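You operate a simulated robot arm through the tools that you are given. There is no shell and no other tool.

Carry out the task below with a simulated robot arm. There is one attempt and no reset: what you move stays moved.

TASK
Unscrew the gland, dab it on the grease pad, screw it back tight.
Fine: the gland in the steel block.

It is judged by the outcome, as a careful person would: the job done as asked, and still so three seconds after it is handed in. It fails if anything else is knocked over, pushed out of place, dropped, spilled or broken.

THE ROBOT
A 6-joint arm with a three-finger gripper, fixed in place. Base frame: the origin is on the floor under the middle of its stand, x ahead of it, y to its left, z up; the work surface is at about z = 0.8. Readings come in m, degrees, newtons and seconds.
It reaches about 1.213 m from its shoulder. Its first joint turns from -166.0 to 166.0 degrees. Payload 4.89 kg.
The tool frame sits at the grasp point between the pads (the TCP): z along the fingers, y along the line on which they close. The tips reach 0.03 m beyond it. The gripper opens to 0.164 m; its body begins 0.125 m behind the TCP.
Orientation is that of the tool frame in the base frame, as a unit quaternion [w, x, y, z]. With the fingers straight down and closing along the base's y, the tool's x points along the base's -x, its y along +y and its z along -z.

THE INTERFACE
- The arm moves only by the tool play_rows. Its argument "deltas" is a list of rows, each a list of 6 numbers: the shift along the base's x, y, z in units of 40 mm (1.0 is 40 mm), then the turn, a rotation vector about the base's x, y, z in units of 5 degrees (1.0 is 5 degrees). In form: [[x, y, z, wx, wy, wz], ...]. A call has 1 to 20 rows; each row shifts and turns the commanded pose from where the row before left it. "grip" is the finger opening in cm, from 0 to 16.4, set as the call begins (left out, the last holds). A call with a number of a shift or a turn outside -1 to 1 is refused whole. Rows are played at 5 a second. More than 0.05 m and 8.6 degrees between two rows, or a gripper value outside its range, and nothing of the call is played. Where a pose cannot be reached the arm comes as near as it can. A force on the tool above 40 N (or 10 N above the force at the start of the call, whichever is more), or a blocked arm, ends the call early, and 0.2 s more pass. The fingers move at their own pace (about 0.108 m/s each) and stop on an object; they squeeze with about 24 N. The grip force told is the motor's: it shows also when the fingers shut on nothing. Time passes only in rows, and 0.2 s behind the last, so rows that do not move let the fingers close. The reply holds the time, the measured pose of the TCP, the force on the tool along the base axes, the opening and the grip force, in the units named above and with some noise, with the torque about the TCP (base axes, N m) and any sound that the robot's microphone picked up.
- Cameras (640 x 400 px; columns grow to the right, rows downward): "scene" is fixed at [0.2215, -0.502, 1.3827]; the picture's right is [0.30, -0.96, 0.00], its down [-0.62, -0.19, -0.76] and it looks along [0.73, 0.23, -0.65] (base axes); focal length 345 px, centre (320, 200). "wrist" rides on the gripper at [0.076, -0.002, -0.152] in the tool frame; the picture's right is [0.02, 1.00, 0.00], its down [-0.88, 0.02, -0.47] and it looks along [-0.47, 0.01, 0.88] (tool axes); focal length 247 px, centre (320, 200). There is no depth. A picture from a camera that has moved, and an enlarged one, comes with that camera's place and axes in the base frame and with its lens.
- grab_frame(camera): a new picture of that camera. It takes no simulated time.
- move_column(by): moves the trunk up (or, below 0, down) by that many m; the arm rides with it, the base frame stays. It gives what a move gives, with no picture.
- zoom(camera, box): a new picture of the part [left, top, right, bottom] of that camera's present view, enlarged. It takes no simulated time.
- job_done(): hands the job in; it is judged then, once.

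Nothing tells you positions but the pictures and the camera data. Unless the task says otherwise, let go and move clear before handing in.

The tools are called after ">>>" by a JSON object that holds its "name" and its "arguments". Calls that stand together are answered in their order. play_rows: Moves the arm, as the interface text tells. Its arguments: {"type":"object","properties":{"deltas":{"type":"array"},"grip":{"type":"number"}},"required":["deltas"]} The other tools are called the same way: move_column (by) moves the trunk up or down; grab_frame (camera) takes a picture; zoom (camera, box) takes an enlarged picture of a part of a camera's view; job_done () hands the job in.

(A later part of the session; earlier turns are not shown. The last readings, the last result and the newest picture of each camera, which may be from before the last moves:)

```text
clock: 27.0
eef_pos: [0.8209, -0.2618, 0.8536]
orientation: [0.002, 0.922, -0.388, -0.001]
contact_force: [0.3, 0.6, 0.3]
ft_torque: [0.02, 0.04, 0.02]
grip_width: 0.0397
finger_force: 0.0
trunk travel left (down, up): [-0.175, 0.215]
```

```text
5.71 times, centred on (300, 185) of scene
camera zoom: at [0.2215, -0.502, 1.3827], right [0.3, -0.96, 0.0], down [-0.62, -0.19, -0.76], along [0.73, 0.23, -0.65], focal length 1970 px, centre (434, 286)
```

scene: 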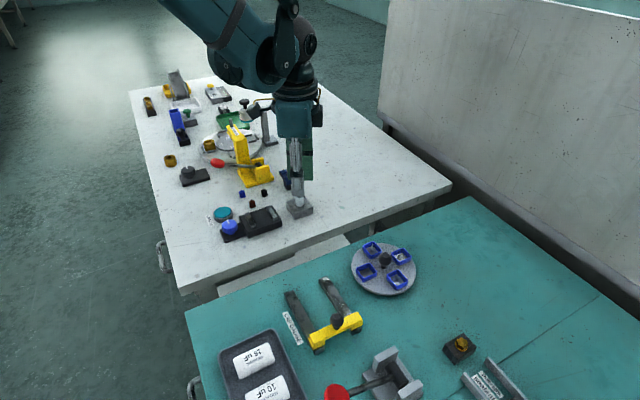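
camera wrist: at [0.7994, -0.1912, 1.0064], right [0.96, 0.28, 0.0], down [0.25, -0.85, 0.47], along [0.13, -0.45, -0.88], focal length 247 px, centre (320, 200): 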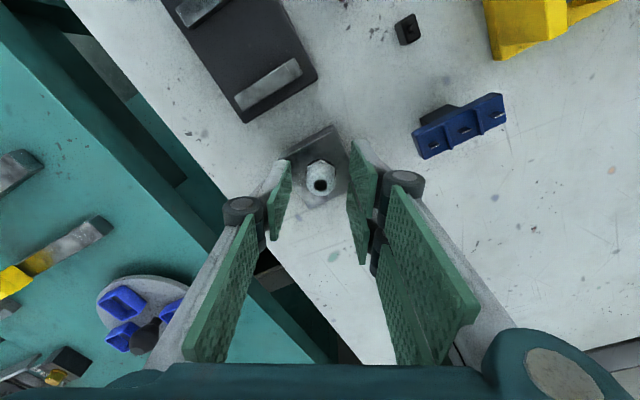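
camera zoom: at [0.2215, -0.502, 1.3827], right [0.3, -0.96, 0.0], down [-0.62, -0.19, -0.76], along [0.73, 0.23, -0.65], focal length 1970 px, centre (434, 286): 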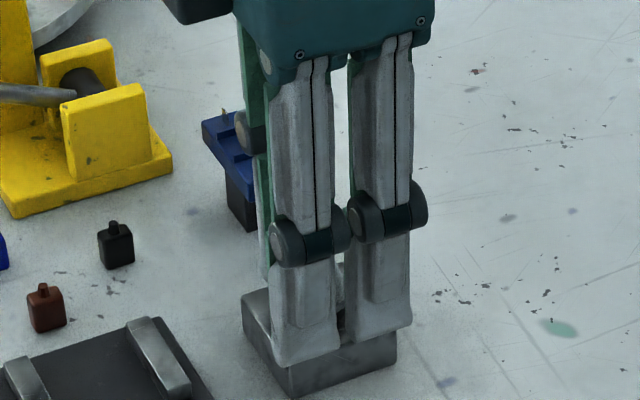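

The gland stays put and the fingers are clear. I'll continue rotating back.

>>> {"name": "play_rows", "arguments": {"deltas": [[0, 0, 0, 0, 0, -1], [0, 0, 0, 0, 0, -1], [0, 0, 0, 0, 0, -1], [0, 0, 0, 0, 0, -1], [0, 0, 0, 0, 0, -1], [0, 0, 0, 0, 0, -1], [0, 0, 0, 0, 0, -1], [0, 0, 0, 0, 0, -1], [0, 0, 0, 0, 0, -1], [0, 0, 0, 0, 0, -1], [0, 0, 0, 0, 0, -1], [0, 0, 0, 0, 0, -1], [0, 0, 0, 0, 0, -1], [0, 0, 0, 0, 0, -1], [0, 0, 0, 0, 0, -1], [0, 0, 0, 0, 0, -1], [0, 0, 0, 0, 0, -1], [0, 0, 0, 0, 0, -1], [0, 0, 0, 0, 0, -1], [0, 0, 0, 0, 0, -1]]}}

>>> {"name": "play_rows", "arguments": {"deltas": [[0, 0, 0, 0, 0, -1], [0, 0, 0, 0, 0, -1], [0, 0, 0, 0, 0, -1], [0, 0, 0, 0, 0, -1], [0, 0, 0, 0, 0, -1], [0, 0, 0, 0, 0, -1], [0, 0, 0, 0, 0, -1], [0, 0, 0, 0, 0, -1], [0, 0, 0, 0, 0, -1], [0, 0, 0, 0, 0, -1], [0, 0, 0, 0, 0, -1], [0, 0, 0, 0, 0, -1], [0, 0, 0, 0, 0, -1], [0, 0, 0, 0, 0, -1], [0, 0, 0, 0, 0, -1], [0, 0, 0, 0, 0, -1], [0, 0, 0, 0, 0, -1], [0, 0, 0, 0, 0, -1], [0, 0, 0, 0, 0, -1], [0, 0, 0, 0, 0, -1]]}}

>>> {"name": "play_rows", "arguments": {"deltas": [[0, 0, 0, 0, 0, -1], [0, 0, 0, 0, 0, -1], [0, 0, 0, 0, 0, -1], [0, 0, 0, 0, 0, -1], [0, 0, 0, 0, 0, -1], [0, 0, 0, 0, 0, -1], [0, 0, 0, 0, 0, -1], [0, 0, 0, 0, 0, -1], [0, 0, 0, 0, 0, -1], [0, 0, 0, 0, 0, -1], [0, 0, 0, 0, 0, -1], [0, 0, 0, 0, 0, -1], [0, 0, 0, 0, 0, -1], [0, 0, 0, 0, 0, -1], [0, 0, 0, 0, 0, -1], [0, 0, 0, 0, 0, 0]]}}

>>> {"name": "zoom", "arguments": {"camera": "wrist", "box": [250, 110, 390, 210]}}

>>> {"name": "zoom", "arguments": {"camera": "scene", "box": [260, 150, 340, 220]}}

```text
clock: 31.2
eef_pos: [0.8203, -0.2604, 0.8517]
orientation: [-0.001, -0.296, 0.955, 0.002]
contact_force: [0.4, -0.2, -0.3]
ft_torque: [0.0, -0.01, -0.01]
grip_width: 0.0403
finger_force: 0.2
trunk travel left (down, up): [-0.175, 0.215]
```

```text
clock: 35.4
eef_pos: [0.8193, -0.2614, 0.8546]
orientation: [0.001, 0.543, 0.84, 0.002]
contact_force: [0.1, 0.6, 0.3]
ft_torque: [-0.01, -0.01, 0.03]
grip_width: 0.0402
finger_force: 0.1
trunk travel left (down, up): [-0.175, 0.215]
```

```text
clock: 38.8
eef_pos: [0.8216, -0.2611, 0.8531]
orientation: [0.002, 0.942, 0.336, 0.0]
contact_force: [0.6, 0.3, 0.2]
ft_torque: [0.0, 0.01, 0.01]
grip_width: 0.04
finger_force: 0.1
trunk travel left (down, up): [-0.175, 0.215]
```

```text
4.00 times, centred on (320, 160) of wrist
camera zoom: at [0.8787, -0.2118, 1.0048], right [0.65, -0.76, 0.0], down [-0.67, -0.57, 0.47], along [-0.36, -0.31, -0.88], focal length 988 px, centre (320, 360)
```

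zoom: 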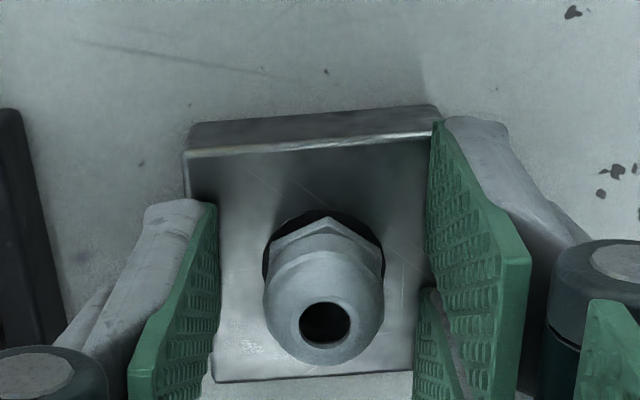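

```text
5.71 times, centred on (300, 185) of scene
camera zoom: at [0.2215, -0.502, 1.3827], right [0.3, -0.96, 0.0], down [-0.62, -0.19, -0.76], along [0.73, 0.23, -0.65], focal length 1970 px, centre (434, 286)
```

zoom: 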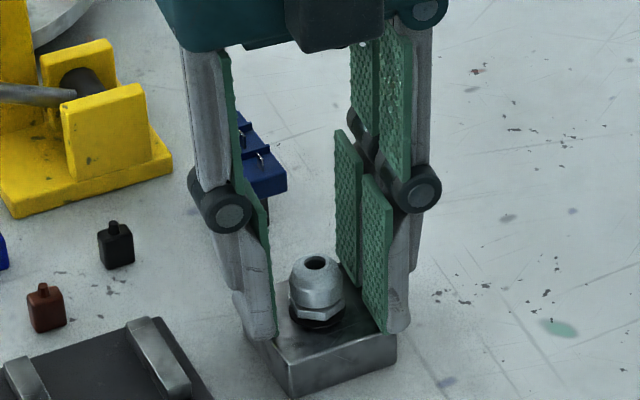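

The gland now stands visibly higher. I'll do one more 5° to align the flats, then grip and check the force before turning.

>>> {"name": "play_rows", "arguments": {"deltas": [[0, 0, 0.01, 0, 0, -1], [0, 0, 0, 0, 0, 0], [0, 0, 0, 0, 0, 0]], "grip": 3.0}}

>>> {"name": "play_rows", "arguments": {"deltas": [[0, 0, 0, 0, 0, 0], [0, 0, 0, 0, 0, 0], [0, 0, 0, 0, 0, 0]], "grip": 1.0}}

>>> {"name": "zoom", "arguments": {"camera": "wrist", "box": [250, 110, 390, 210]}}

```text
clock: 39.6
eef_pos: [0.8198, -0.2602, 0.8547]
orientation: [0.002, 0.955, 0.296, 0.001]
contact_force: [-0.7, -0.4, 0.2]
ft_torque: [0.01, 0.03, 0.02]
grip_width: 0.0301
finger_force: 0.0
trunk travel left (down, up): [-0.175, 0.215]
```

```text
clock: 40.4
eef_pos: [0.8218, -0.2605, 0.8544]
orientation: [0.002, 0.955, 0.296, 0.0]
contact_force: [4.6, -7.6, -0.1]
ft_torque: [-0.17, -0.16, -0.01]
grip_width: 0.0199
finger_force: 24.3
trunk travel left (down, up): [-0.175, 0.215]
```

```text
4.00 times, centred on (320, 160) of wrist
camera zoom: at [0.8832, -0.2171, 1.0051], right [0.58, -0.81, 0.0], down [-0.72, -0.51, 0.47], along [-0.38, -0.28, -0.88], focal length 988 px, centre (320, 360)
```

zoom: 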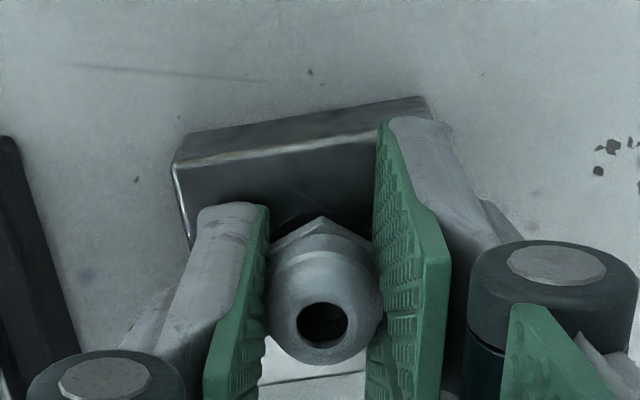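

Gripped and aligned with only a small offset force. I'll relieve it and turn 40° with compensation.

>>> {"name": "play_rows", "arguments": {"deltas": [[0.0037, -0.0054, 0, 0, 0, 0], [-0.0019, -0.0014, 0.0006, 0, 0, 1], [-0.0018, -0.0016, 0.0006, 0, 0, 1], [-0.0016, -0.0018, 0.0006, 0, 0, 1], [-0.0015, -0.0019, 0.0006, 0, 0, 1], [-0.0013, -0.002, 0.0006, 0, 0, 1], [-0.0011, -0.0021, 0.0006, 0, 0, 1], [-0.0009, -0.0022, 0.0006, 0, 0, 1], [-0.0007, -0.0023, 0.0006, 0, 0, 1], [0, 0, 0, 0, 0, 0]]}}

```text
clock: 42.6
eef_pos: [0.8209, -0.2603, 0.8533]
orientation: [0.001, 0.796, 0.606, 0.001]
contact_force: [10.7, 13.7, 0.5]
ft_torque: [0.47, -0.28, 0.01]
grip_width: 0.0197
finger_force: 23.7
trunk travel left (down, up): [-0.175, 0.215]
```

The load is moderate and now overcompensated. I'll relieve it and continue 60° with a smaller correction.

>>> {"name": "play_rows", "arguments": {"deltas": [[0.0078, 0.0099, 0, 0, 0, 0], [0.0004, -0.001, 0.0006, 0, 0, 1], [0.0005, -0.001, 0.0006, 0, 0, 1], [0.0005, -0.001, 0.0006, 0, 0, 1], [0.0006, -0.001, 0.0006, 0, 0, 1], [0.0007, -0.0009, 0.0006, 0, 0, 1], [0.0008, -0.0008, 0.0006, 0, 0, 1], [0.0009, -0.0007, 0.0006, 0, 0, 1], [0.001, -0.0007, 0.0006, 0, 0, 1], [0.0009, -0.0006, 0.0006, 0, 0, 1], [0.001, -0.0005, 0.0006, 0, 0, 1], [0.0011, -0.0004, 0.0006, 0, 0, 1], [0.001, -0.0003, 0.0006, 0, 0, 1], [0, 0, 0, 0, 0, 0]]}}

>>> {"name": "zoom", "arguments": {"camera": "scene", "box": [260, 150, 340, 220]}}

```text
clock: 45.6
eef_pos: [0.8204, -0.262, 0.8545]
orientation: [0.0, 0.388, 0.922, 0.002]
contact_force: [-14.1, -17.3, 1.5]
ft_torque: [-0.55, 0.41, -0.02]
grip_width: 0.0193
finger_force: 24.3
trunk travel left (down, up): [-0.175, 0.215]
```

```text
5.71 times, centred on (300, 185) of scene
camera zoom: at [0.2215, -0.502, 1.3827], right [0.3, -0.96, 0.0], down [-0.62, -0.19, -0.76], along [0.73, 0.23, -0.65], focal length 1970 px, centre (434, 286)
```

zoom: 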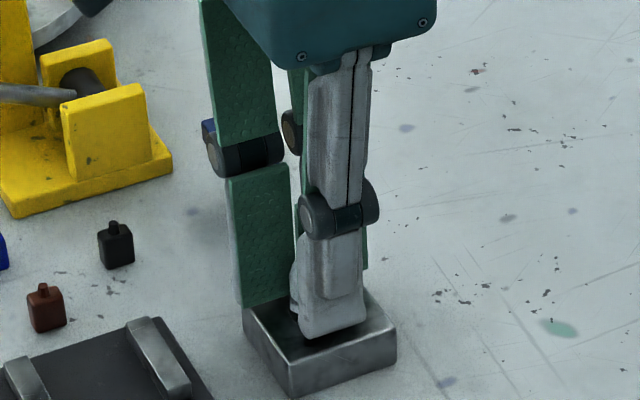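

The side load flipped sign but the block remains still. I'll relieve it and continue another 60° with the refined estimate.

>>> {"name": "play_rows", "arguments": {"deltas": [[-0.0102, -0.0125, 0, 0, 0, 0], [0.0012, -0.0017, 0.0006, 0, 0, 1], [0.0014, -0.0016, 0.0006, 0, 0, 1], [0.0016, -0.0015, 0.0006, 0, 0, 1], [0.0017, -0.0014, 0.0006, 0, 0, 1], [0.0017, -0.0012, 0.0006, 0, 0, 1], [0.0019, -0.001, 0.0006, 0, 0, 1], [0.0019, -0.0009, 0.0006, 0, 0, 1], [0.002, -0.0007, 0.0006, 0, 0, 1], [0.0021, -0.0005, 0.0006, 0, 0, 1], [0.0021, -0.0003, 0.0006, 0, 0, 1], [0.0022, -0.0001, 0.0006, 0, 0, 1], [0.0022, 0, 0.0006, 0, 0, 1], [0, 0, 0, 0, 0, 0]]}}

>>> {"name": "zoom", "arguments": {"camera": "wrist", "box": [250, 110, 390, 210]}}

>>> {"name": "zoom", "arguments": {"camera": "scene", "box": [260, 150, 340, 220]}}

```text
clock: 48.6
eef_pos: [0.8205, -0.2616, 0.8533]
orientation: [0.0, -0.126, 0.992, 0.002]
contact_force: [0.3, 0.5, 0.1]
ft_torque: [-0.01, -0.01, -0.02]
grip_width: 0.0198
finger_force: 24.3
trunk travel left (down, up): [-0.175, 0.215]
```

```text
4.00 times, centred on (320, 160) of wrist
camera zoom: at [0.7485, -0.2848, 1.0049], right [-0.27, 0.96, 0.0], down [0.85, 0.24, 0.47], along [0.45, 0.13, -0.88], focal length 988 px, centre (320, 360)
```

zoom: 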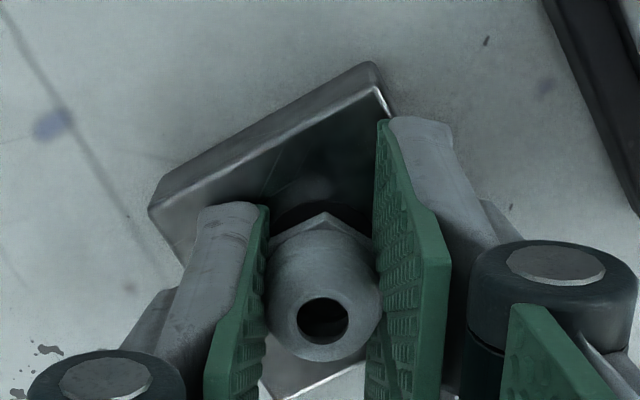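

```text
5.71 times, centred on (300, 185) of scene
camera zoom: at [0.2215, -0.502, 1.3827], right [0.3, -0.96, 0.0], down [-0.62, -0.19, -0.76], along [0.73, 0.23, -0.65], focal length 1970 px, centre (434, 286)
```

zoom: 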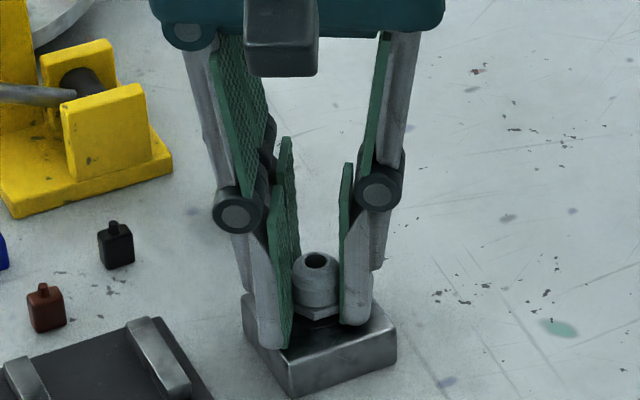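

The forces are now essentially zero after about 390° of turning, which suggests the gland is free. I'll test with a gentle 1.5 mm lift.

>>> {"name": "play_rows", "arguments": {"deltas": [[0, 0, 0.02, 0, 0, 0], [0, 0, 0.02, 0, 0, 0], [0, 0, 0, 0, 0, 0]]}}

>>> {"name": "zoom", "arguments": {"camera": "scene", "box": [275, 175, 331, 220]}}

```text
clock: 49.4
eef_pos: [0.8216, -0.2619, 0.8545]
orientation: [0.0, -0.126, 0.992, 0.002]
contact_force: [0.2, 0.0, -0.1]
ft_torque: [0.01, -0.01, 0.0]
grip_width: 0.0194
finger_force: 23.5
trunk travel left (down, up): [-0.175, 0.215]
```

```text
8.89 times, centred on (303, 198) of scene
camera zoom: at [0.2215, -0.502, 1.3827], right [0.3, -0.96, 0.0], down [-0.62, -0.19, -0.76], along [0.73, 0.23, -0.65], focal length 3065 px, centre (471, 222)
```

zoom: 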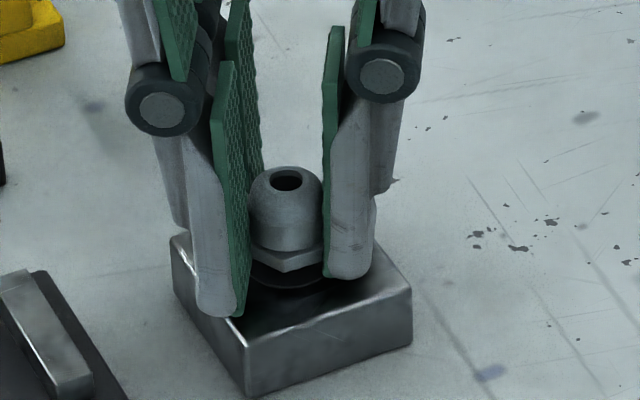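

No resistance, so the gland is out of the thread. I'll lift slowly and check what's below the hex.

>>> {"name": "play_rows", "arguments": {"deltas": [[0, 0, 0.05, 0, 0, 0], [0, 0, 0.05, 0, 0, 0], [0, 0, 0.1, 0, 0, 0], [0, 0, 0.1, 0, 0, 0], [0, 0, 0, 0, 0, 0]]}}

>>> {"name": "zoom", "arguments": {"camera": "scene", "box": [275, 165, 331, 220]}}

>>> {"name": "zoom", "arguments": {"camera": "wrist", "box": [250, 110, 390, 210]}}

```text
clock: 50.6
eef_pos: [0.8224, -0.2623, 0.8668]
orientation: [0.0, -0.125, 0.992, 0.001]
contact_force: [1.1, -0.1, -0.4]
ft_torque: [-0.01, 0.02, -0.01]
grip_width: 0.0201
finger_force: 24.6
trunk travel left (down, up): [-0.175, 0.215]
```

```text
7.27 times, centred on (303, 192) of scene
camera zoom: at [0.2215, -0.502, 1.3827], right [0.3, -0.96, 0.0], down [-0.62, -0.19, -0.76], along [0.73, 0.23, -0.65], focal length 2508 px, centre (444, 254)
```

zoom: 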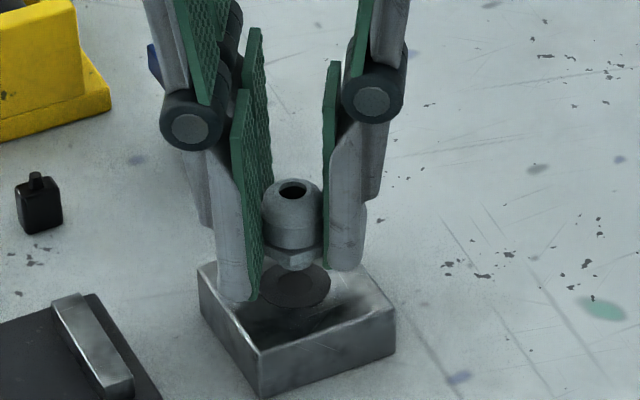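

```text
4.00 times, centred on (320, 160) of wrist
camera zoom: at [0.7495, -0.2849, 1.019], right [-0.27, 0.96, 0.0], down [0.85, 0.24, 0.47], along [0.45, 0.13, -0.88], focal length 988 px, centre (320, 360)
```

zoom: 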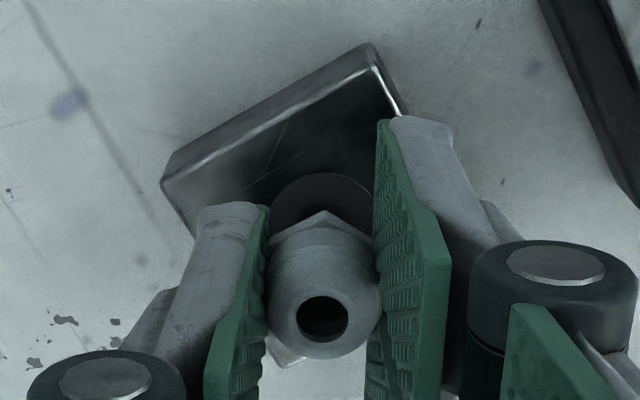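

The gland came out cleanly with the block unmoved, leaving a dark seal ring on the block. I'll raise it higher and look at its lower end before moving to the pad.

>>> {"name": "play_rows", "arguments": {"deltas": [[0, 0, 0.4, 0, 0, 0], [0, 0, 0.4, 0, 0, 0], [0, 0, 0.4, 0, 0, 0], [0, 0, 0.4, 0, 0, 0], [0, 0, 0, 0, 0, 0]]}}

>>> {"name": "zoom", "arguments": {"camera": "scene", "box": [275, 145, 331, 215]}}

>>> {"name": "zoom", "arguments": {"camera": "scene", "box": [285, 160, 317, 185]}}

>>> {"name": "grab_frame", "arguments": {"camera": "wrist"}}

```text
clock: 51.8
eef_pos: [0.8214, -0.2616, 0.9333]
orientation: [0.0, -0.127, 0.992, 0.001]
contact_force: [0.6, 0.2, -0.1]
ft_torque: [-0.03, -0.02, 0.0]
grip_width: 0.0199
finger_force: 24.0
trunk travel left (down, up): [-0.175, 0.215]
```

```text
5.71 times, centred on (303, 180) of scene
camera zoom: at [0.2215, -0.502, 1.3827], right [0.3, -0.96, 0.0], down [-0.62, -0.19, -0.76], along [0.73, 0.23, -0.65], focal length 1970 px, centre (417, 314)
```

zoom: 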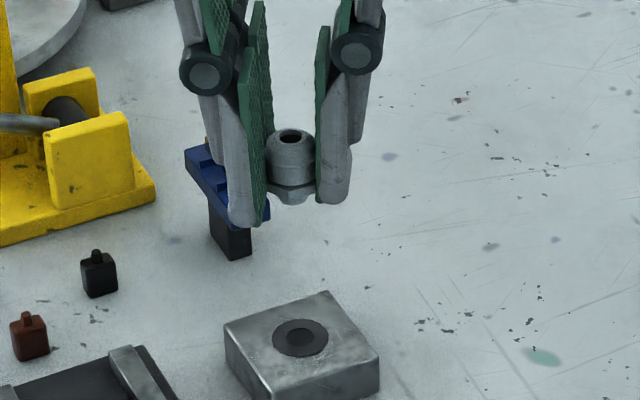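

```text
16.00 times, centred on (301, 172) of scene
camera zoom: at [0.2215, -0.502, 1.3827], right [0.3, -0.96, 0.0], down [-0.62, -0.19, -0.76], along [0.73, 0.23, -0.65], focal length 5517 px, centre (624, 640)
```

zoom: 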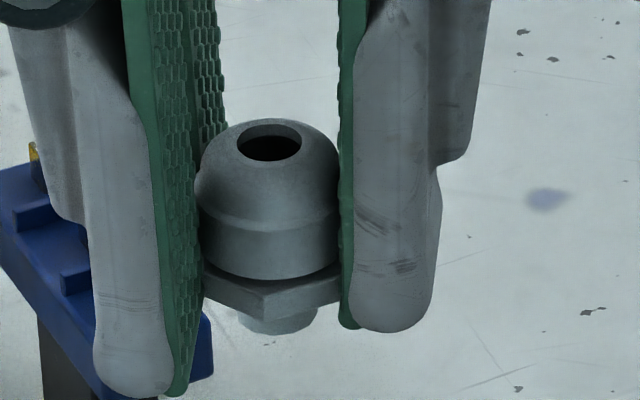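

```text
taken
camera wrist: at [0.7485, -0.2845, 1.0848], right [-0.27, 0.96, 0.0], down [0.85, 0.24, 0.47], along [0.45, 0.13, -0.88], focal length 247 px, centre (320, 200)
```

wrist: 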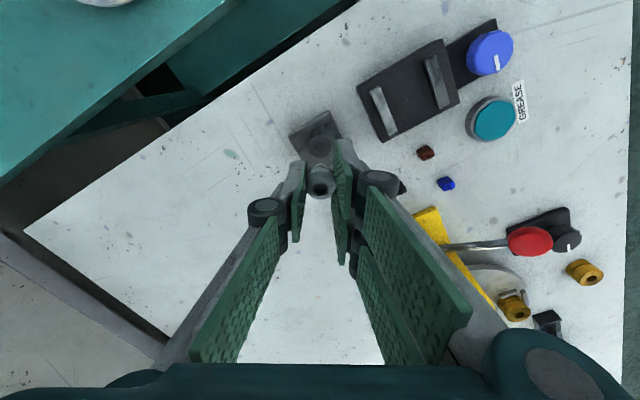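

The gland has a short threaded stud below the hex, and the fingertips are slightly above the stud end. Now I'll carry it at this height over to the grease pad, near (0.745, -0.089).

>>> {"name": "play_rows", "arguments": {"deltas": [[-0.3, 0.7, 0, 0, 0, 0], [-0.3, 0.7, 0, 0, 0, 0], [-0.3, 0.7, 0, 0, 0, 0], [-0.3, 0.7, 0, 0, 0, 0], [-0.3, 0.7, 0, 0, 0, 0], [-0.4, 0.8, 0, 0, 0, 0], [0, 0, 0, 0, 0, 0], [0, 0, 0, 0, 0, 0]]}}

>>> {"name": "grab_frame", "arguments": {"camera": "wrist"}}

>>> {"name": "zoom", "arguments": {"camera": "scene", "box": [180, 140, 276, 250]}}

>>> {"name": "zoom", "arguments": {"camera": "wrist", "box": [250, 90, 390, 210]}}

```text
clock: 53.6
eef_pos: [0.7442, -0.0901, 0.933]
orientation: [0.0, -0.126, 0.992, 0.002]
contact_force: [0.3, -0.1, 0.6]
ft_torque: [-0.01, -0.02, 0.02]
grip_width: 0.0198
finger_force: 23.9
trunk travel left (down, up): [-0.175, 0.215]
```

```text
taken
camera wrist: at [0.6712, -0.113, 1.0838], right [-0.27, 0.96, 0.0], down [0.85, 0.24, 0.47], along [0.45, 0.13, -0.88], focal length 247 px, centre (320, 200)
```

wrist: 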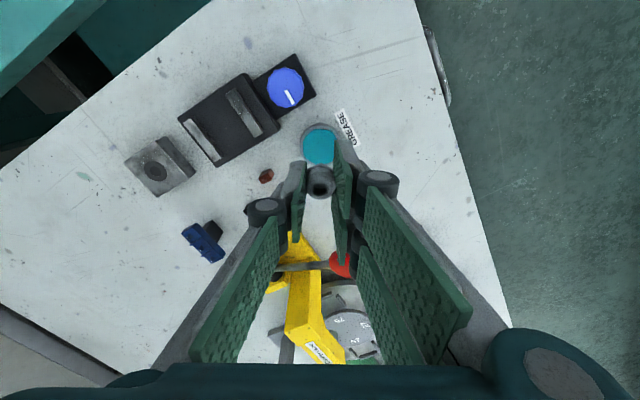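

```text
3.64 times, centred on (228, 195) of scene
camera zoom: at [0.2215, -0.502, 1.3827], right [0.3, -0.96, 0.0], down [-0.62, -0.19, -0.76], along [0.73, 0.23, -0.65], focal length 1254 px, centre (654, 218)
```

zoom: 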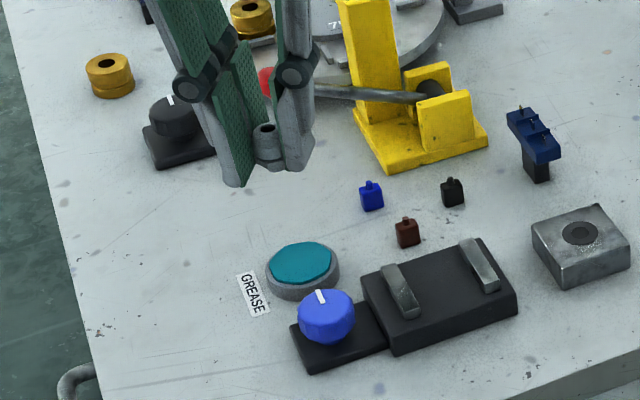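

```text
3.33 times, centred on (320, 150) of wrist
camera zoom: at [0.6712, -0.113, 1.0838], right [-0.27, 0.96, 0.0], down [0.85, 0.24, 0.47], along [0.45, 0.13, -0.88], focal length 823 px, centre (320, 367)
```

zoom: 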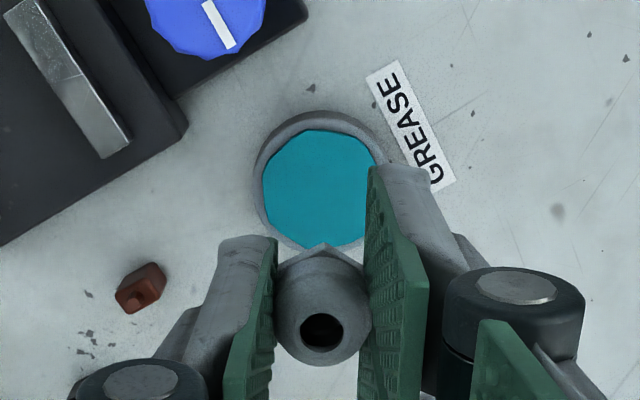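

The gland is over the pad, whose centre is at about (0.743, -0.092) with its top near z ≈ 0.816. I'll descend to just above it, then creep down until contact.

>>> {"name": "play_rows", "arguments": {"deltas": [[-0.03, -0.04, -0.4, 0, 0, 0], [0, 0, -0.4, 0, 0, 0], [0, 0, -0.4, 0, 0, 0], [0, 0, -0.3, 0, 0, 0], [0, 0, 0, 0, 0, 0]]}}

>>> {"name": "zoom", "arguments": {"camera": "scene", "box": [195, 170, 267, 235]}}

>>> {"name": "zoom", "arguments": {"camera": "wrist", "box": [250, 90, 390, 210]}}

```text
clock: 54.8
eef_pos: [0.7428, -0.0938, 0.8711]
orientation: [0.0, -0.124, 0.992, 0.001]
contact_force: [0.6, 0.2, 0.3]
ft_torque: [0.0, -0.01, 0.0]
grip_width: 0.0199
finger_force: 23.7
trunk travel left (down, up): [-0.175, 0.215]
```

```text
6.15 times, centred on (231, 202) of scene
camera zoom: at [0.2215, -0.502, 1.3827], right [0.3, -0.96, 0.0], down [-0.62, -0.19, -0.76], along [0.73, 0.23, -0.65], focal length 2122 px, centre (868, 185)
```

zoom: 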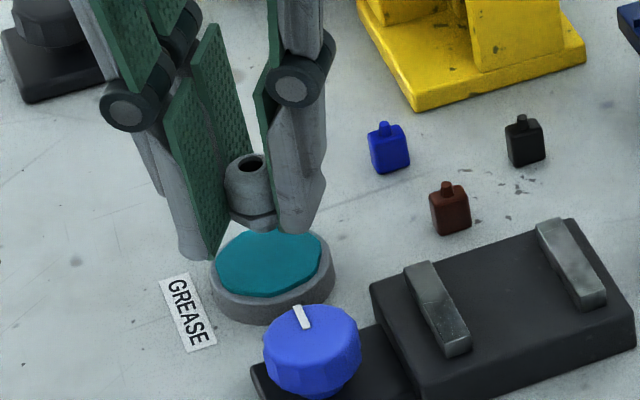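

```text
3.33 times, centred on (320, 150) of wrist
camera zoom: at [0.6711, -0.1153, 1.0224], right [-0.27, 0.96, 0.0], down [0.85, 0.24, 0.47], along [0.45, 0.13, -0.88], focal length 823 px, centre (320, 367)
```

zoom: 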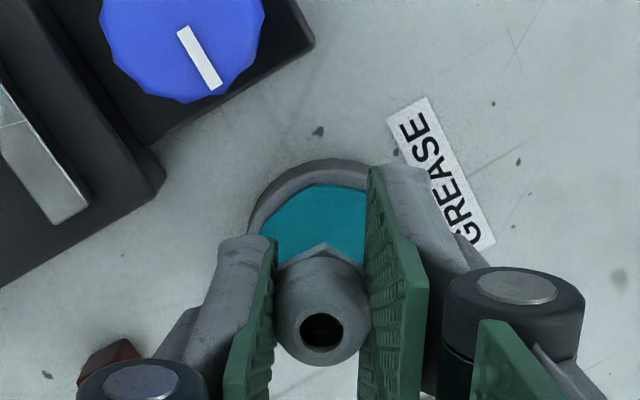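

Still about 10 mm above the pad. I'll creep down in small steps, checking the force.

>>> {"name": "play_rows", "arguments": {"deltas": [[0, 0, -0.05, 0, 0, 0], [0, 0, -0.05, 0, 0, 0], [0, 0, -0.05, 0, 0, 0], [0, 0, -0.025, 0, 0, 0], [0, 0, 0, 0, 0, 0]]}}

>>> {"name": "zoom", "arguments": {"camera": "scene", "box": [200, 180, 256, 230]}}

```text
clock: 56.0
eef_pos: [0.7437, -0.0912, 0.8637]
orientation: [0.0, -0.126, 0.992, 0.002]
contact_force: [-0.1, -0.2, -0.3]
ft_torque: [0.01, -0.05, -0.03]
grip_width: 0.0196
finger_force: 24.3
trunk travel left (down, up): [-0.175, 0.215]
```

```text
8.00 times, centred on (228, 205) of scene
camera zoom: at [0.2215, -0.502, 1.3827], right [0.3, -0.96, 0.0], down [-0.62, -0.19, -0.76], along [0.73, 0.23, -0.65], focal length 2759 px, centre (1056, 160)
```

zoom: 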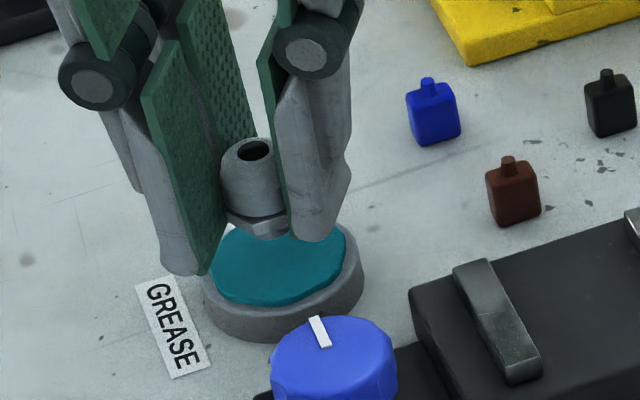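

>>> {"name": "play_rows", "arguments": {"deltas": [[0, 0, -0.025, 0, 0, 0], [0, 0, -0.025, 0, 0, 0], [0, 0, -0.025, 0, 0, 0], [0, 0, 0, 0, 0, 0]]}}

>>> {"name": "zoom", "arguments": {"camera": "scene", "box": [205, 185, 255, 225]}}

```text
clock: 57.0
eef_pos: [0.7424, -0.0918, 0.8614]
orientation: [0.0, -0.126, 0.992, 0.002]
contact_force: [-0.2, 0.5, 0.1]
ft_torque: [0.0, 0.02, 0.0]
grip_width: 0.0198
finger_force: 23.9
trunk travel left (down, up): [-0.175, 0.215]
```

```text
10.00 times, centred on (230, 205) of scene
camera zoom: at [0.2215, -0.502, 1.3827], right [0.3, -0.96, 0.0], down [-0.62, -0.19, -0.76], along [0.73, 0.23, -0.65], focal length 3448 px, centre (1220, 150)
```

zoom: 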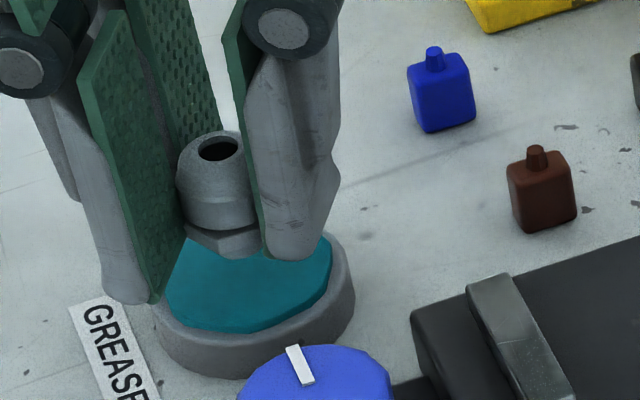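

>>> {"name": "play_rows", "arguments": {"deltas": [[0, 0, -0.025, 0, 0, 0], [0, 0, -0.025, 0, 0, 0], [0, 0, -0.025, 0, 0, 0], [0, 0, 0, 0, 0, 0]]}}

>>> {"name": "zoom", "arguments": {"camera": "scene", "box": [210, 185, 246, 221]}}

```text
clock: 58.0
eef_pos: [0.7434, -0.092, 0.8585]
orientation: [0.0, -0.125, 0.992, 0.002]
contact_force: [0.5, -0.1, -0.5]
ft_torque: [-0.04, 0.0, 0.0]
grip_width: 0.0194
finger_force: 24.2
trunk travel left (down, up): [-0.175, 0.215]
```

```text
11.11 times, centred on (228, 203) of scene
camera zoom: at [0.2215, -0.502, 1.3827], right [0.3, -0.96, 0.0], down [-0.62, -0.19, -0.76], along [0.73, 0.23, -0.65], focal length 3832 px, centre (1342, 167)
```

zoom: 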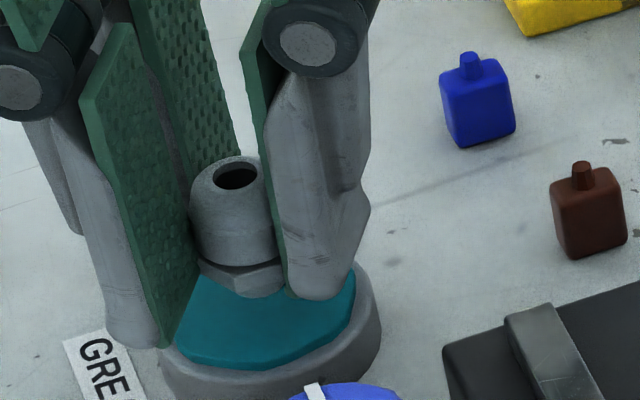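

>>> {"name": "play_rows", "arguments": {"deltas": [[0, 0, -0.025, 0, 0, 0], [0, 0, -0.025, 0, 0, 0], [0, 0, 0, 0, 0, 0]]}}

>>> {"name": "play_rows", "arguments": {"deltas": [[0, 0, -0.025, 0, 0, 0], [0, 0, -0.02, 0, 0, 0], [0, 0, 0, 0, 0, 0]]}}

>>> {"name": "zoom", "arguments": {"camera": "scene", "box": [210, 185, 246, 221]}}

>>> {"name": "zoom", "arguments": {"camera": "wrist", "box": [270, 110, 390, 200]}}

```text
clock: 58.8
eef_pos: [0.7448, -0.0923, 0.8569]
orientation: [0.0, -0.125, 0.992, 0.001]
contact_force: [-0.7, -0.2, -0.7]
ft_torque: [0.03, 0.01, 0.02]
grip_width: 0.0201
finger_force: 23.6
trunk travel left (down, up): [-0.175, 0.215]
```

```text
clock: 59.6
eef_pos: [0.7431, -0.0923, 0.8558]
orientation: [0.0, -0.126, 0.992, 0.001]
contact_force: [-0.6, 0.8, -0.3]
ft_torque: [-0.04, -0.01, -0.01]
grip_width: 0.0199
finger_force: 24.2
trunk travel left (down, up): [-0.175, 0.215]
```

```text
11.11 times, centred on (228, 203) of scene
camera zoom: at [0.2215, -0.502, 1.3827], right [0.3, -0.96, 0.0], down [-0.62, -0.19, -0.76], along [0.73, 0.23, -0.65], focal length 3832 px, centre (1342, 167)
```

zoom: 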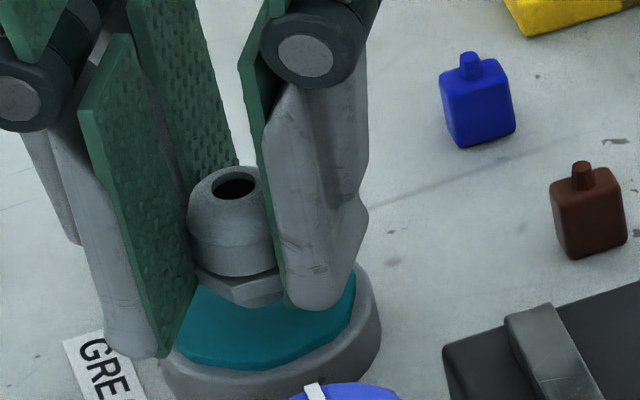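

```text
4.44 times, centred on (330, 155) of wrist
camera zoom: at [0.6702, -0.114, 1.0073], right [-0.27, 0.96, 0.0], down [0.85, 0.24, 0.47], along [0.45, 0.13, -0.88], focal length 1098 px, centre (276, 400)
```

zoom: 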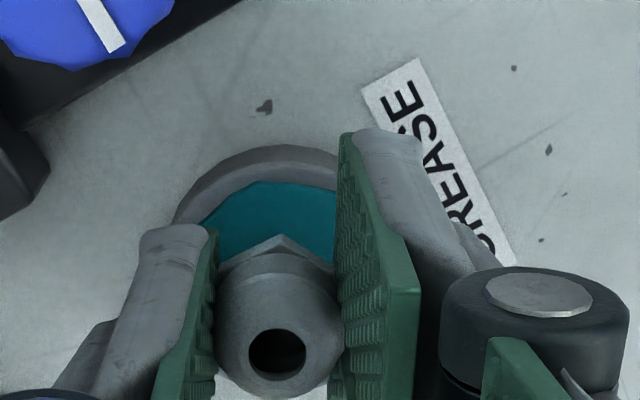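

>>> {"name": "play_rows", "arguments": {"deltas": [[0, 0, -0.025, 0, 0, 0], [0, 0, -0.025, 0, 0, 0], [0, 0, 0, 0, 0, 0]]}}

>>> {"name": "zoom", "arguments": {"camera": "scene", "box": [212, 190, 244, 220]}}

```text
clock: 60.4
eef_pos: [0.7431, -0.0923, 0.8524]
orientation: [-0.001, -0.124, 0.992, 0.002]
contact_force: [-0.1, 0.5, -0.1]
ft_torque: [-0.01, -0.04, 0.02]
grip_width: 0.02
finger_force: 24.0
trunk travel left (down, up): [-0.175, 0.215]
```

```text
13.33 times, centred on (228, 205) of scene
camera zoom: at [0.2215, -0.502, 1.3827], right [0.3, -0.96, 0.0], down [-0.62, -0.19, -0.76], along [0.73, 0.23, -0.65], focal length 4598 px, centre (1547, 133)
```

zoom: 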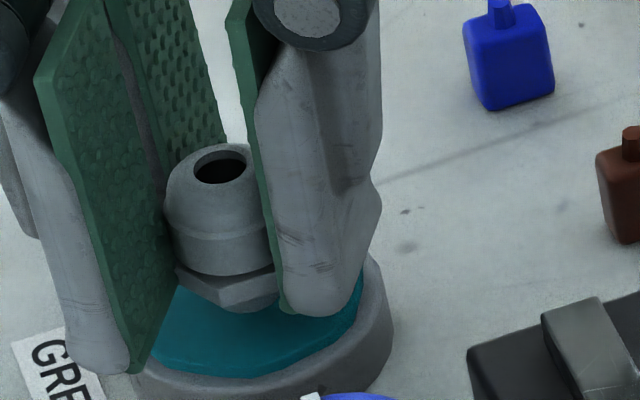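

>>> {"name": "play_rows", "arguments": {"deltas": [[0, 0, -0.025, 0, 0, 0], [0, 0, 0, 0, 0, 0]]}}

>>> {"name": "play_rows", "arguments": {"deltas": [[0, 0, -0.025, 0, 0, 0], [0, 0, 0, 0, 0, 0]]}}

>>> {"name": "zoom", "arguments": {"camera": "scene", "box": [212, 190, 244, 220]}}

```text
clock: 61.0
eef_pos: [0.7425, -0.0911, 0.8522]
orientation: [-0.001, -0.126, 0.992, 0.002]
contact_force: [0.0, 0.7, -1.0]
ft_torque: [-0.01, 0.0, -0.03]
grip_width: 0.0197
finger_force: 23.9
trunk travel left (down, up): [-0.175, 0.215]
```

```text
clock: 61.6
eef_pos: [0.7433, -0.0907, 0.8511]
orientation: [0.0, -0.126, 0.992, 0.002]
contact_force: [-0.2, -0.5, 0.1]
ft_torque: [0.03, -0.01, 0.0]
grip_width: 0.0196
finger_force: 23.9
trunk travel left (down, up): [-0.175, 0.215]
```

```text
13.33 times, centred on (228, 205) of scene
camera zoom: at [0.2215, -0.502, 1.3827], right [0.3, -0.96, 0.0], down [-0.62, -0.19, -0.76], along [0.73, 0.23, -0.65], focal length 4598 px, centre (1547, 133)
```

zoom: 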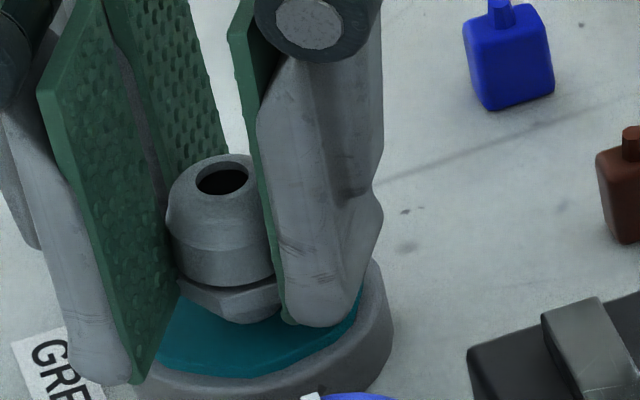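

>>> {"name": "play_rows", "arguments": {"deltas": [[0, 0, -0.025, 0, 0, 0], [0, 0, 0, 0, 0, 0]]}}

>>> {"name": "play_rows", "arguments": {"deltas": [[0, 0, -0.025, 0, 0, 0], [0, 0, 0, 0, 0, 0]]}}

>>> {"name": "zoom", "arguments": {"camera": "scene", "box": [212, 190, 244, 220]}}

```text
clock: 62.2
eef_pos: [0.7418, -0.0918, 0.8488]
orientation: [0.0, -0.125, 0.992, 0.003]
contact_force: [2.5, 1.7, 11.5]
ft_torque: [0.02, -0.11, 0.01]
grip_width: 0.0197
finger_force: 23.9
trunk travel left (down, up): [-0.175, 0.215]
```

```text
clock: 62.8
eef_pos: [0.7425, -0.0911, 0.8496]
orientation: [0.0, -0.126, 0.992, 0.001]
contact_force: [-0.4, -0.3, 23.0]
ft_torque: [-0.04, 0.04, 0.02]
grip_width: 0.0197
finger_force: 23.5
trunk travel left (down, up): [-0.175, 0.215]
```

```text
13.33 times, centred on (228, 205) of scene
camera zoom: at [0.2215, -0.502, 1.3827], right [0.3, -0.96, 0.0], down [-0.62, -0.19, -0.76], along [0.73, 0.23, -0.65], focal length 4598 px, centre (1547, 133)
```

zoom: 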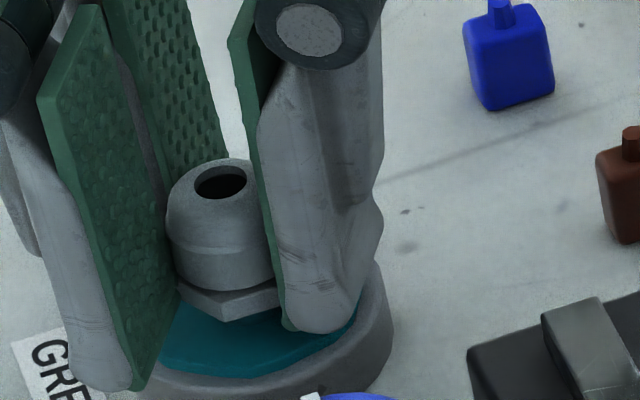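

Contact: 23 N straight up with almost no torque, so the stud end is pressed on the pad and the gland is dabbed. I'll lift straight up and check the gland.

>>> {"name": "play_rows", "arguments": {"deltas": [[0, 0, 0.05, 0, 0, 0], [0, 0, 0.1, 0, 0, 0], [0, 0, 0.32, 0, 0, 0], [0, 0, 0.4, 0, 0, 0], [0, 0, 0.4, 0, 0, 0], [0, 0, 0.4, 0, 0, 0], [0, 0, 0.4, 0, 0, 0], [0, 0, 0, 0, 0, 0]]}}

>>> {"name": "zoom", "arguments": {"camera": "scene", "box": [200, 150, 264, 225]}}

>>> {"name": "zoom", "arguments": {"camera": "scene", "box": [224, 164, 256, 190]}}

>>> {"name": "zoom", "arguments": {"camera": "wrist", "box": [250, 90, 390, 210]}}

```text
clock: 64.6
eef_pos: [0.742, -0.0913, 0.9317]
orientation: [0.0, -0.126, 0.992, 0.002]
contact_force: [-0.1, -0.3, -0.9]
ft_torque: [-0.01, -0.01, 0.02]
grip_width: 0.0196
finger_force: 24.8
trunk travel left (down, up): [-0.175, 0.215]
```

```text
5.33 times, centred on (232, 188) of scene
camera zoom: at [0.2215, -0.502, 1.3827], right [0.3, -0.96, 0.0], down [-0.62, -0.19, -0.76], along [0.73, 0.23, -0.65], focal length 1839 px, centre (789, 267)
```

zoom: 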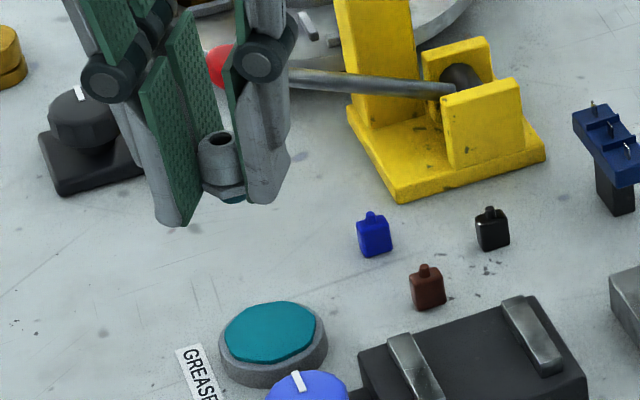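

```text
15.38 times, centred on (240, 177) of scene
camera zoom: at [0.2215, -0.502, 1.3827], right [0.3, -0.96, 0.0], down [-0.62, -0.19, -0.76], along [0.73, 0.23, -0.65], focal length 5305 px, centre (1551, 554)
```

zoom: 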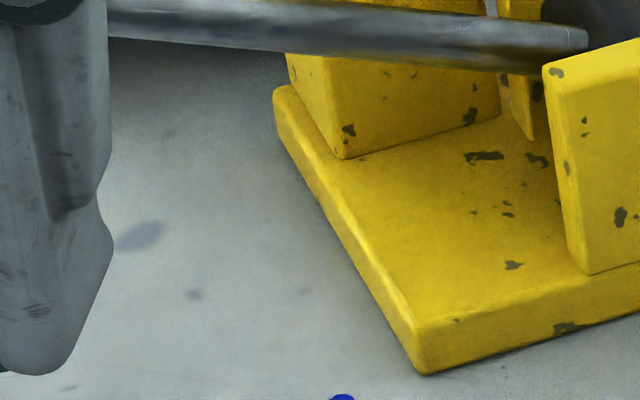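

```text
3.33 times, centred on (320, 150) of wrist
camera zoom: at [0.6695, -0.1132, 1.0823], right [-0.27, 0.96, 0.0], down [0.85, 0.24, 0.47], along [0.45, 0.13, -0.88], focal length 823 px, centre (320, 367)
```

zoom: 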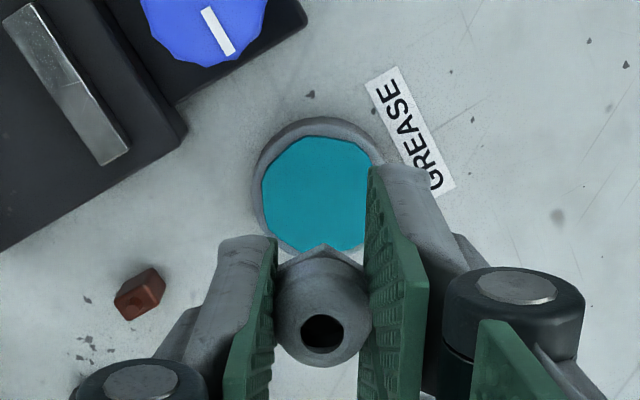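

The underside of the stud now shows teal grease and the pad hasn't moved. I'll carry the gland back over the block.

>>> {"name": "zoom", "arguments": {"camera": "scene", "box": [204, 168, 232, 192]}}

>>> {"name": "play_rows", "arguments": {"deltas": [[0.33, -0.76, 0, 0, 0, 0], [0.32, -0.7, 0, 0, 0, 0], [0.32, -0.7, 0, 0, 0, 0], [0.32, -0.7, 0, 0, 0, 0], [0.32, -0.7, 0, 0, 0, 0], [0.32, -0.7, 0, 0, 0, 0], [0, 0, 0, 0, 0, 0], [0, 0, 0, 0, 0, 0]]}}

>>> {"name": "zoom", "arguments": {"camera": "scene", "box": [275, 145, 331, 215]}}

>>> {"name": "zoom", "arguments": {"camera": "wrist", "box": [250, 90, 390, 210]}}

```text
16.00 times, centred on (218, 180) of scene
camera zoom: at [0.2215, -0.502, 1.3827], right [0.3, -0.96, 0.0], down [-0.62, -0.19, -0.76], along [0.73, 0.23, -0.65], focal length 5517 px, centre (1952, 520)
```

zoom: 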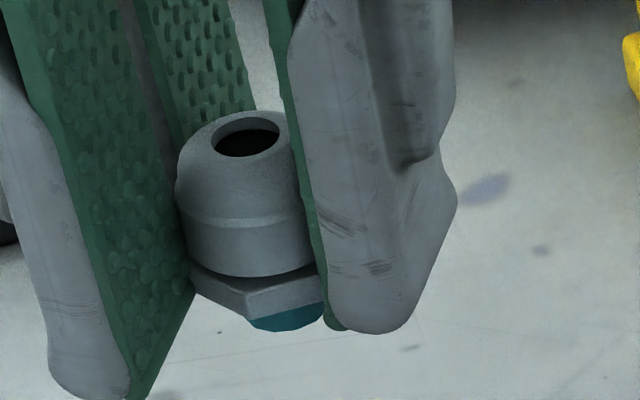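

```text
clock: 66.4
eef_pos: [0.8242, -0.263, 0.9324]
orientation: [0.001, -0.126, 0.992, 0.002]
contact_force: [0.1, -0.4, -0.6]
ft_torque: [0.02, 0.04, 0.02]
grip_width: 0.0198
finger_force: 23.9
trunk travel left (down, up): [-0.175, 0.215]
```

```text
5.71 times, centred on (303, 180) of scene
camera zoom: at [0.2215, -0.502, 1.3827], right [0.3, -0.96, 0.0], down [-0.62, -0.19, -0.76], along [0.73, 0.23, -0.65], focal length 1970 px, centre (417, 314)
```

zoom: 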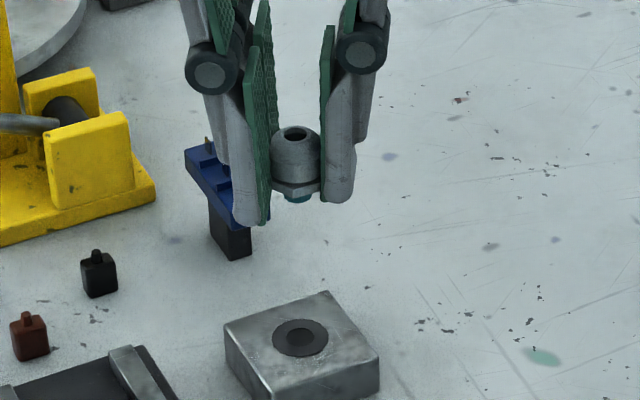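

```text
3.33 times, centred on (320, 150) of wrist
camera zoom: at [0.7507, -0.2857, 1.0839], right [-0.27, 0.96, 0.0], down [0.85, 0.24, 0.47], along [0.45, 0.13, -0.88], focal length 823 px, centre (320, 367)
```

zoom: 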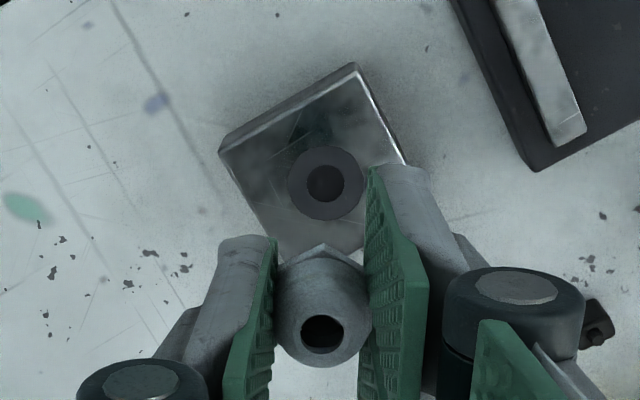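

The stud is coated in teal grease. The arm is back over the hole but looks 1–2 mm off from where it came out. I'll let it settle and re-measure against the hole.

>>> {"name": "play_rows", "arguments": {"deltas": [[0, 0, 0, 0, 0, 0], [0, 0, 0, 0, 0, 0]]}}

>>> {"name": "play_rows", "arguments": {"deltas": [[0, 0, 0, 0, 0, 0]]}}

>>> {"name": "play_rows", "arguments": {"deltas": [[0, 0, 0, 0, 0, 0]]}}

>>> {"name": "zoom", "arguments": {"camera": "scene", "box": [275, 145, 331, 215]}}

>>> {"name": "zoom", "arguments": {"camera": "wrist", "box": [250, 90, 390, 210]}}

```text
clock: 67.0
eef_pos: [0.8236, -0.2615, 0.9321]
orientation: [-0.001, -0.126, 0.992, 0.002]
contact_force: [-0.6, -0.3, -0.5]
ft_torque: [-0.04, 0.0, 0.0]
grip_width: 0.0198
finger_force: 23.9
trunk travel left (down, up): [-0.175, 0.215]
```

```text
clock: 67.4
eef_pos: [0.8228, -0.2636, 0.9313]
orientation: [0.0, -0.126, 0.992, 0.002]
contact_force: [0.1, -0.2, 0.6]
ft_torque: [-0.01, -0.01, 0.02]
grip_width: 0.0199
finger_force: 24.0
trunk travel left (down, up): [-0.175, 0.215]
```

```text
clock: 67.8
eef_pos: [0.8238, -0.2614, 0.933]
orientation: [0.0, -0.125, 0.992, 0.001]
contact_force: [-0.5, 0.8, -0.3]
ft_torque: [0.01, -0.01, -0.03]
grip_width: 0.0197
finger_force: 24.0
trunk travel left (down, up): [-0.175, 0.215]
```

```text
5.71 times, centred on (303, 180) of scene
camera zoom: at [0.2215, -0.502, 1.3827], right [0.3, -0.96, 0.0], down [-0.62, -0.19, -0.76], along [0.73, 0.23, -0.65], focal length 1970 px, centre (417, 314)
```

zoom: 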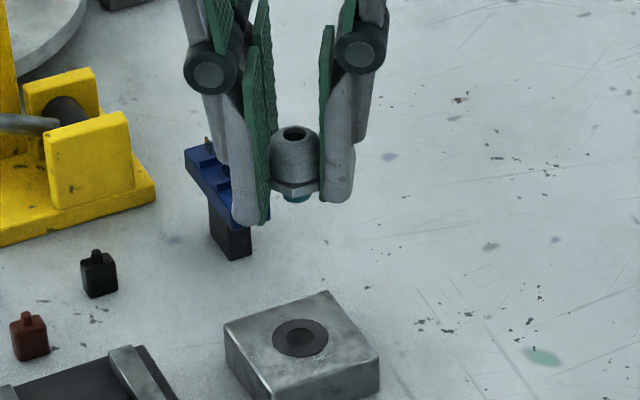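

```text
3.33 times, centred on (320, 150) of wrist
camera zoom: at [0.7506, -0.2854, 1.084], right [-0.27, 0.96, 0.0], down [0.85, 0.24, 0.47], along [0.45, 0.13, -0.88], focal length 823 px, centre (320, 367)
```

zoom: 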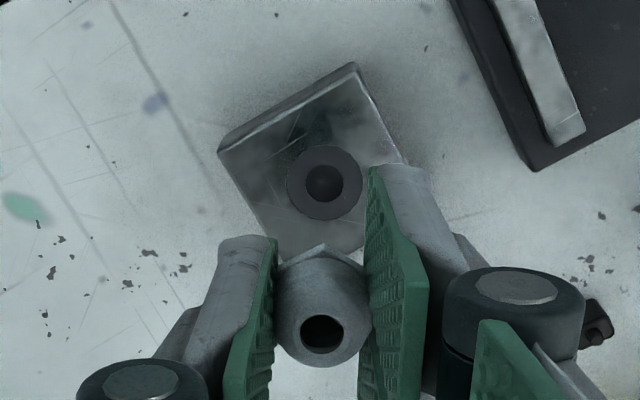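

The camera pose readout shows the arm about 2.1 mm too far in +x and 0.8 mm too far in -y compared with where the gland left the hole. The picture agrees. I'll correct that and descend partway.

>>> {"name": "play_rows", "arguments": {"deltas": [[-0.0525, 0.02, -0.3, 0, 0, 0], [0, 0, -0.4, 0, 0, 0], [0, 0, -0.4, 0, 0, 0], [0, 0, -0.4, 0, 0, 0], [0, 0, 0, 0, 0, 0], [0, 0, 0, 0, 0, 0]]}}

>>> {"name": "zoom", "arguments": {"camera": "scene", "box": [275, 165, 331, 220]}}

>>> {"name": "zoom", "arguments": {"camera": "wrist", "box": [250, 110, 390, 210]}}

```text
clock: 69.2
eef_pos: [0.8188, -0.2611, 0.8709]
orientation: [0.0, -0.126, 0.992, 0.002]
contact_force: [0.0, -0.6, 0.5]
ft_torque: [0.0, 0.02, -0.02]
grip_width: 0.0196
finger_force: 24.1
trunk travel left (down, up): [-0.175, 0.215]
```

```text
7.27 times, centred on (303, 192) of scene
camera zoom: at [0.2215, -0.502, 1.3827], right [0.3, -0.96, 0.0], down [-0.62, -0.19, -0.76], along [0.73, 0.23, -0.65], focal length 2508 px, centre (444, 254)
```

zoom: 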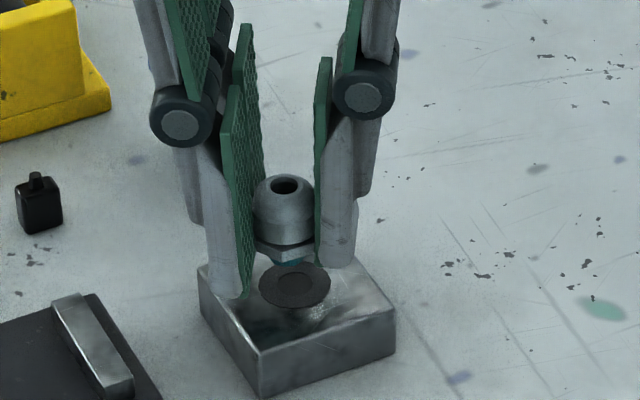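

```text
4.00 times, centred on (320, 160) of wrist
camera zoom: at [0.7455, -0.2834, 1.023], right [-0.27, 0.96, 0.0], down [0.85, 0.24, 0.47], along [0.45, 0.13, -0.88], focal length 988 px, centre (320, 360)
```

zoom: 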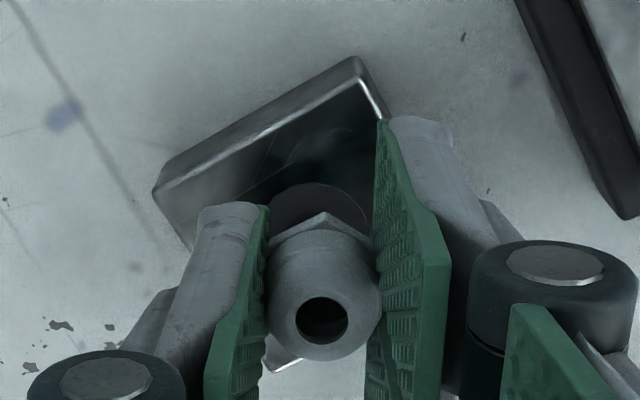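

The arm ended up about 3 mm off in -x. I'll let it settle and re-read the camera pose before correcting.

>>> {"name": "play_rows", "arguments": {"deltas": [[0, 0, 0, 0, 0, 0], [0, 0, 0, 0, 0, 0], [0, 0, 0, 0, 0, 0], [0, 0, 0, 0, 0, 0], [0, 0, 0, 0, 0, 0]]}}

>>> {"name": "zoom", "arguments": {"camera": "wrist", "box": [250, 110, 390, 210]}}

```text
clock: 70.4
eef_pos: [0.8194, -0.2611, 0.8717]
orientation: [0.0, -0.125, 0.992, 0.002]
contact_force: [-0.3, 0.1, -0.4]
ft_torque: [-0.01, 0.02, -0.01]
grip_width: 0.0198
finger_force: 23.9
trunk travel left (down, up): [-0.175, 0.215]
```

```text
4.00 times, centred on (320, 160) of wrist
camera zoom: at [0.7454, -0.2834, 1.0232], right [-0.27, 0.96, 0.0], down [0.85, 0.24, 0.47], along [0.45, 0.13, -0.88], focal length 988 px, centre (320, 360)
```

zoom: 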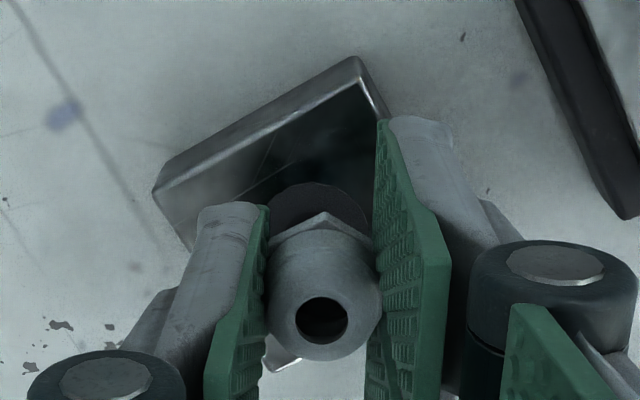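

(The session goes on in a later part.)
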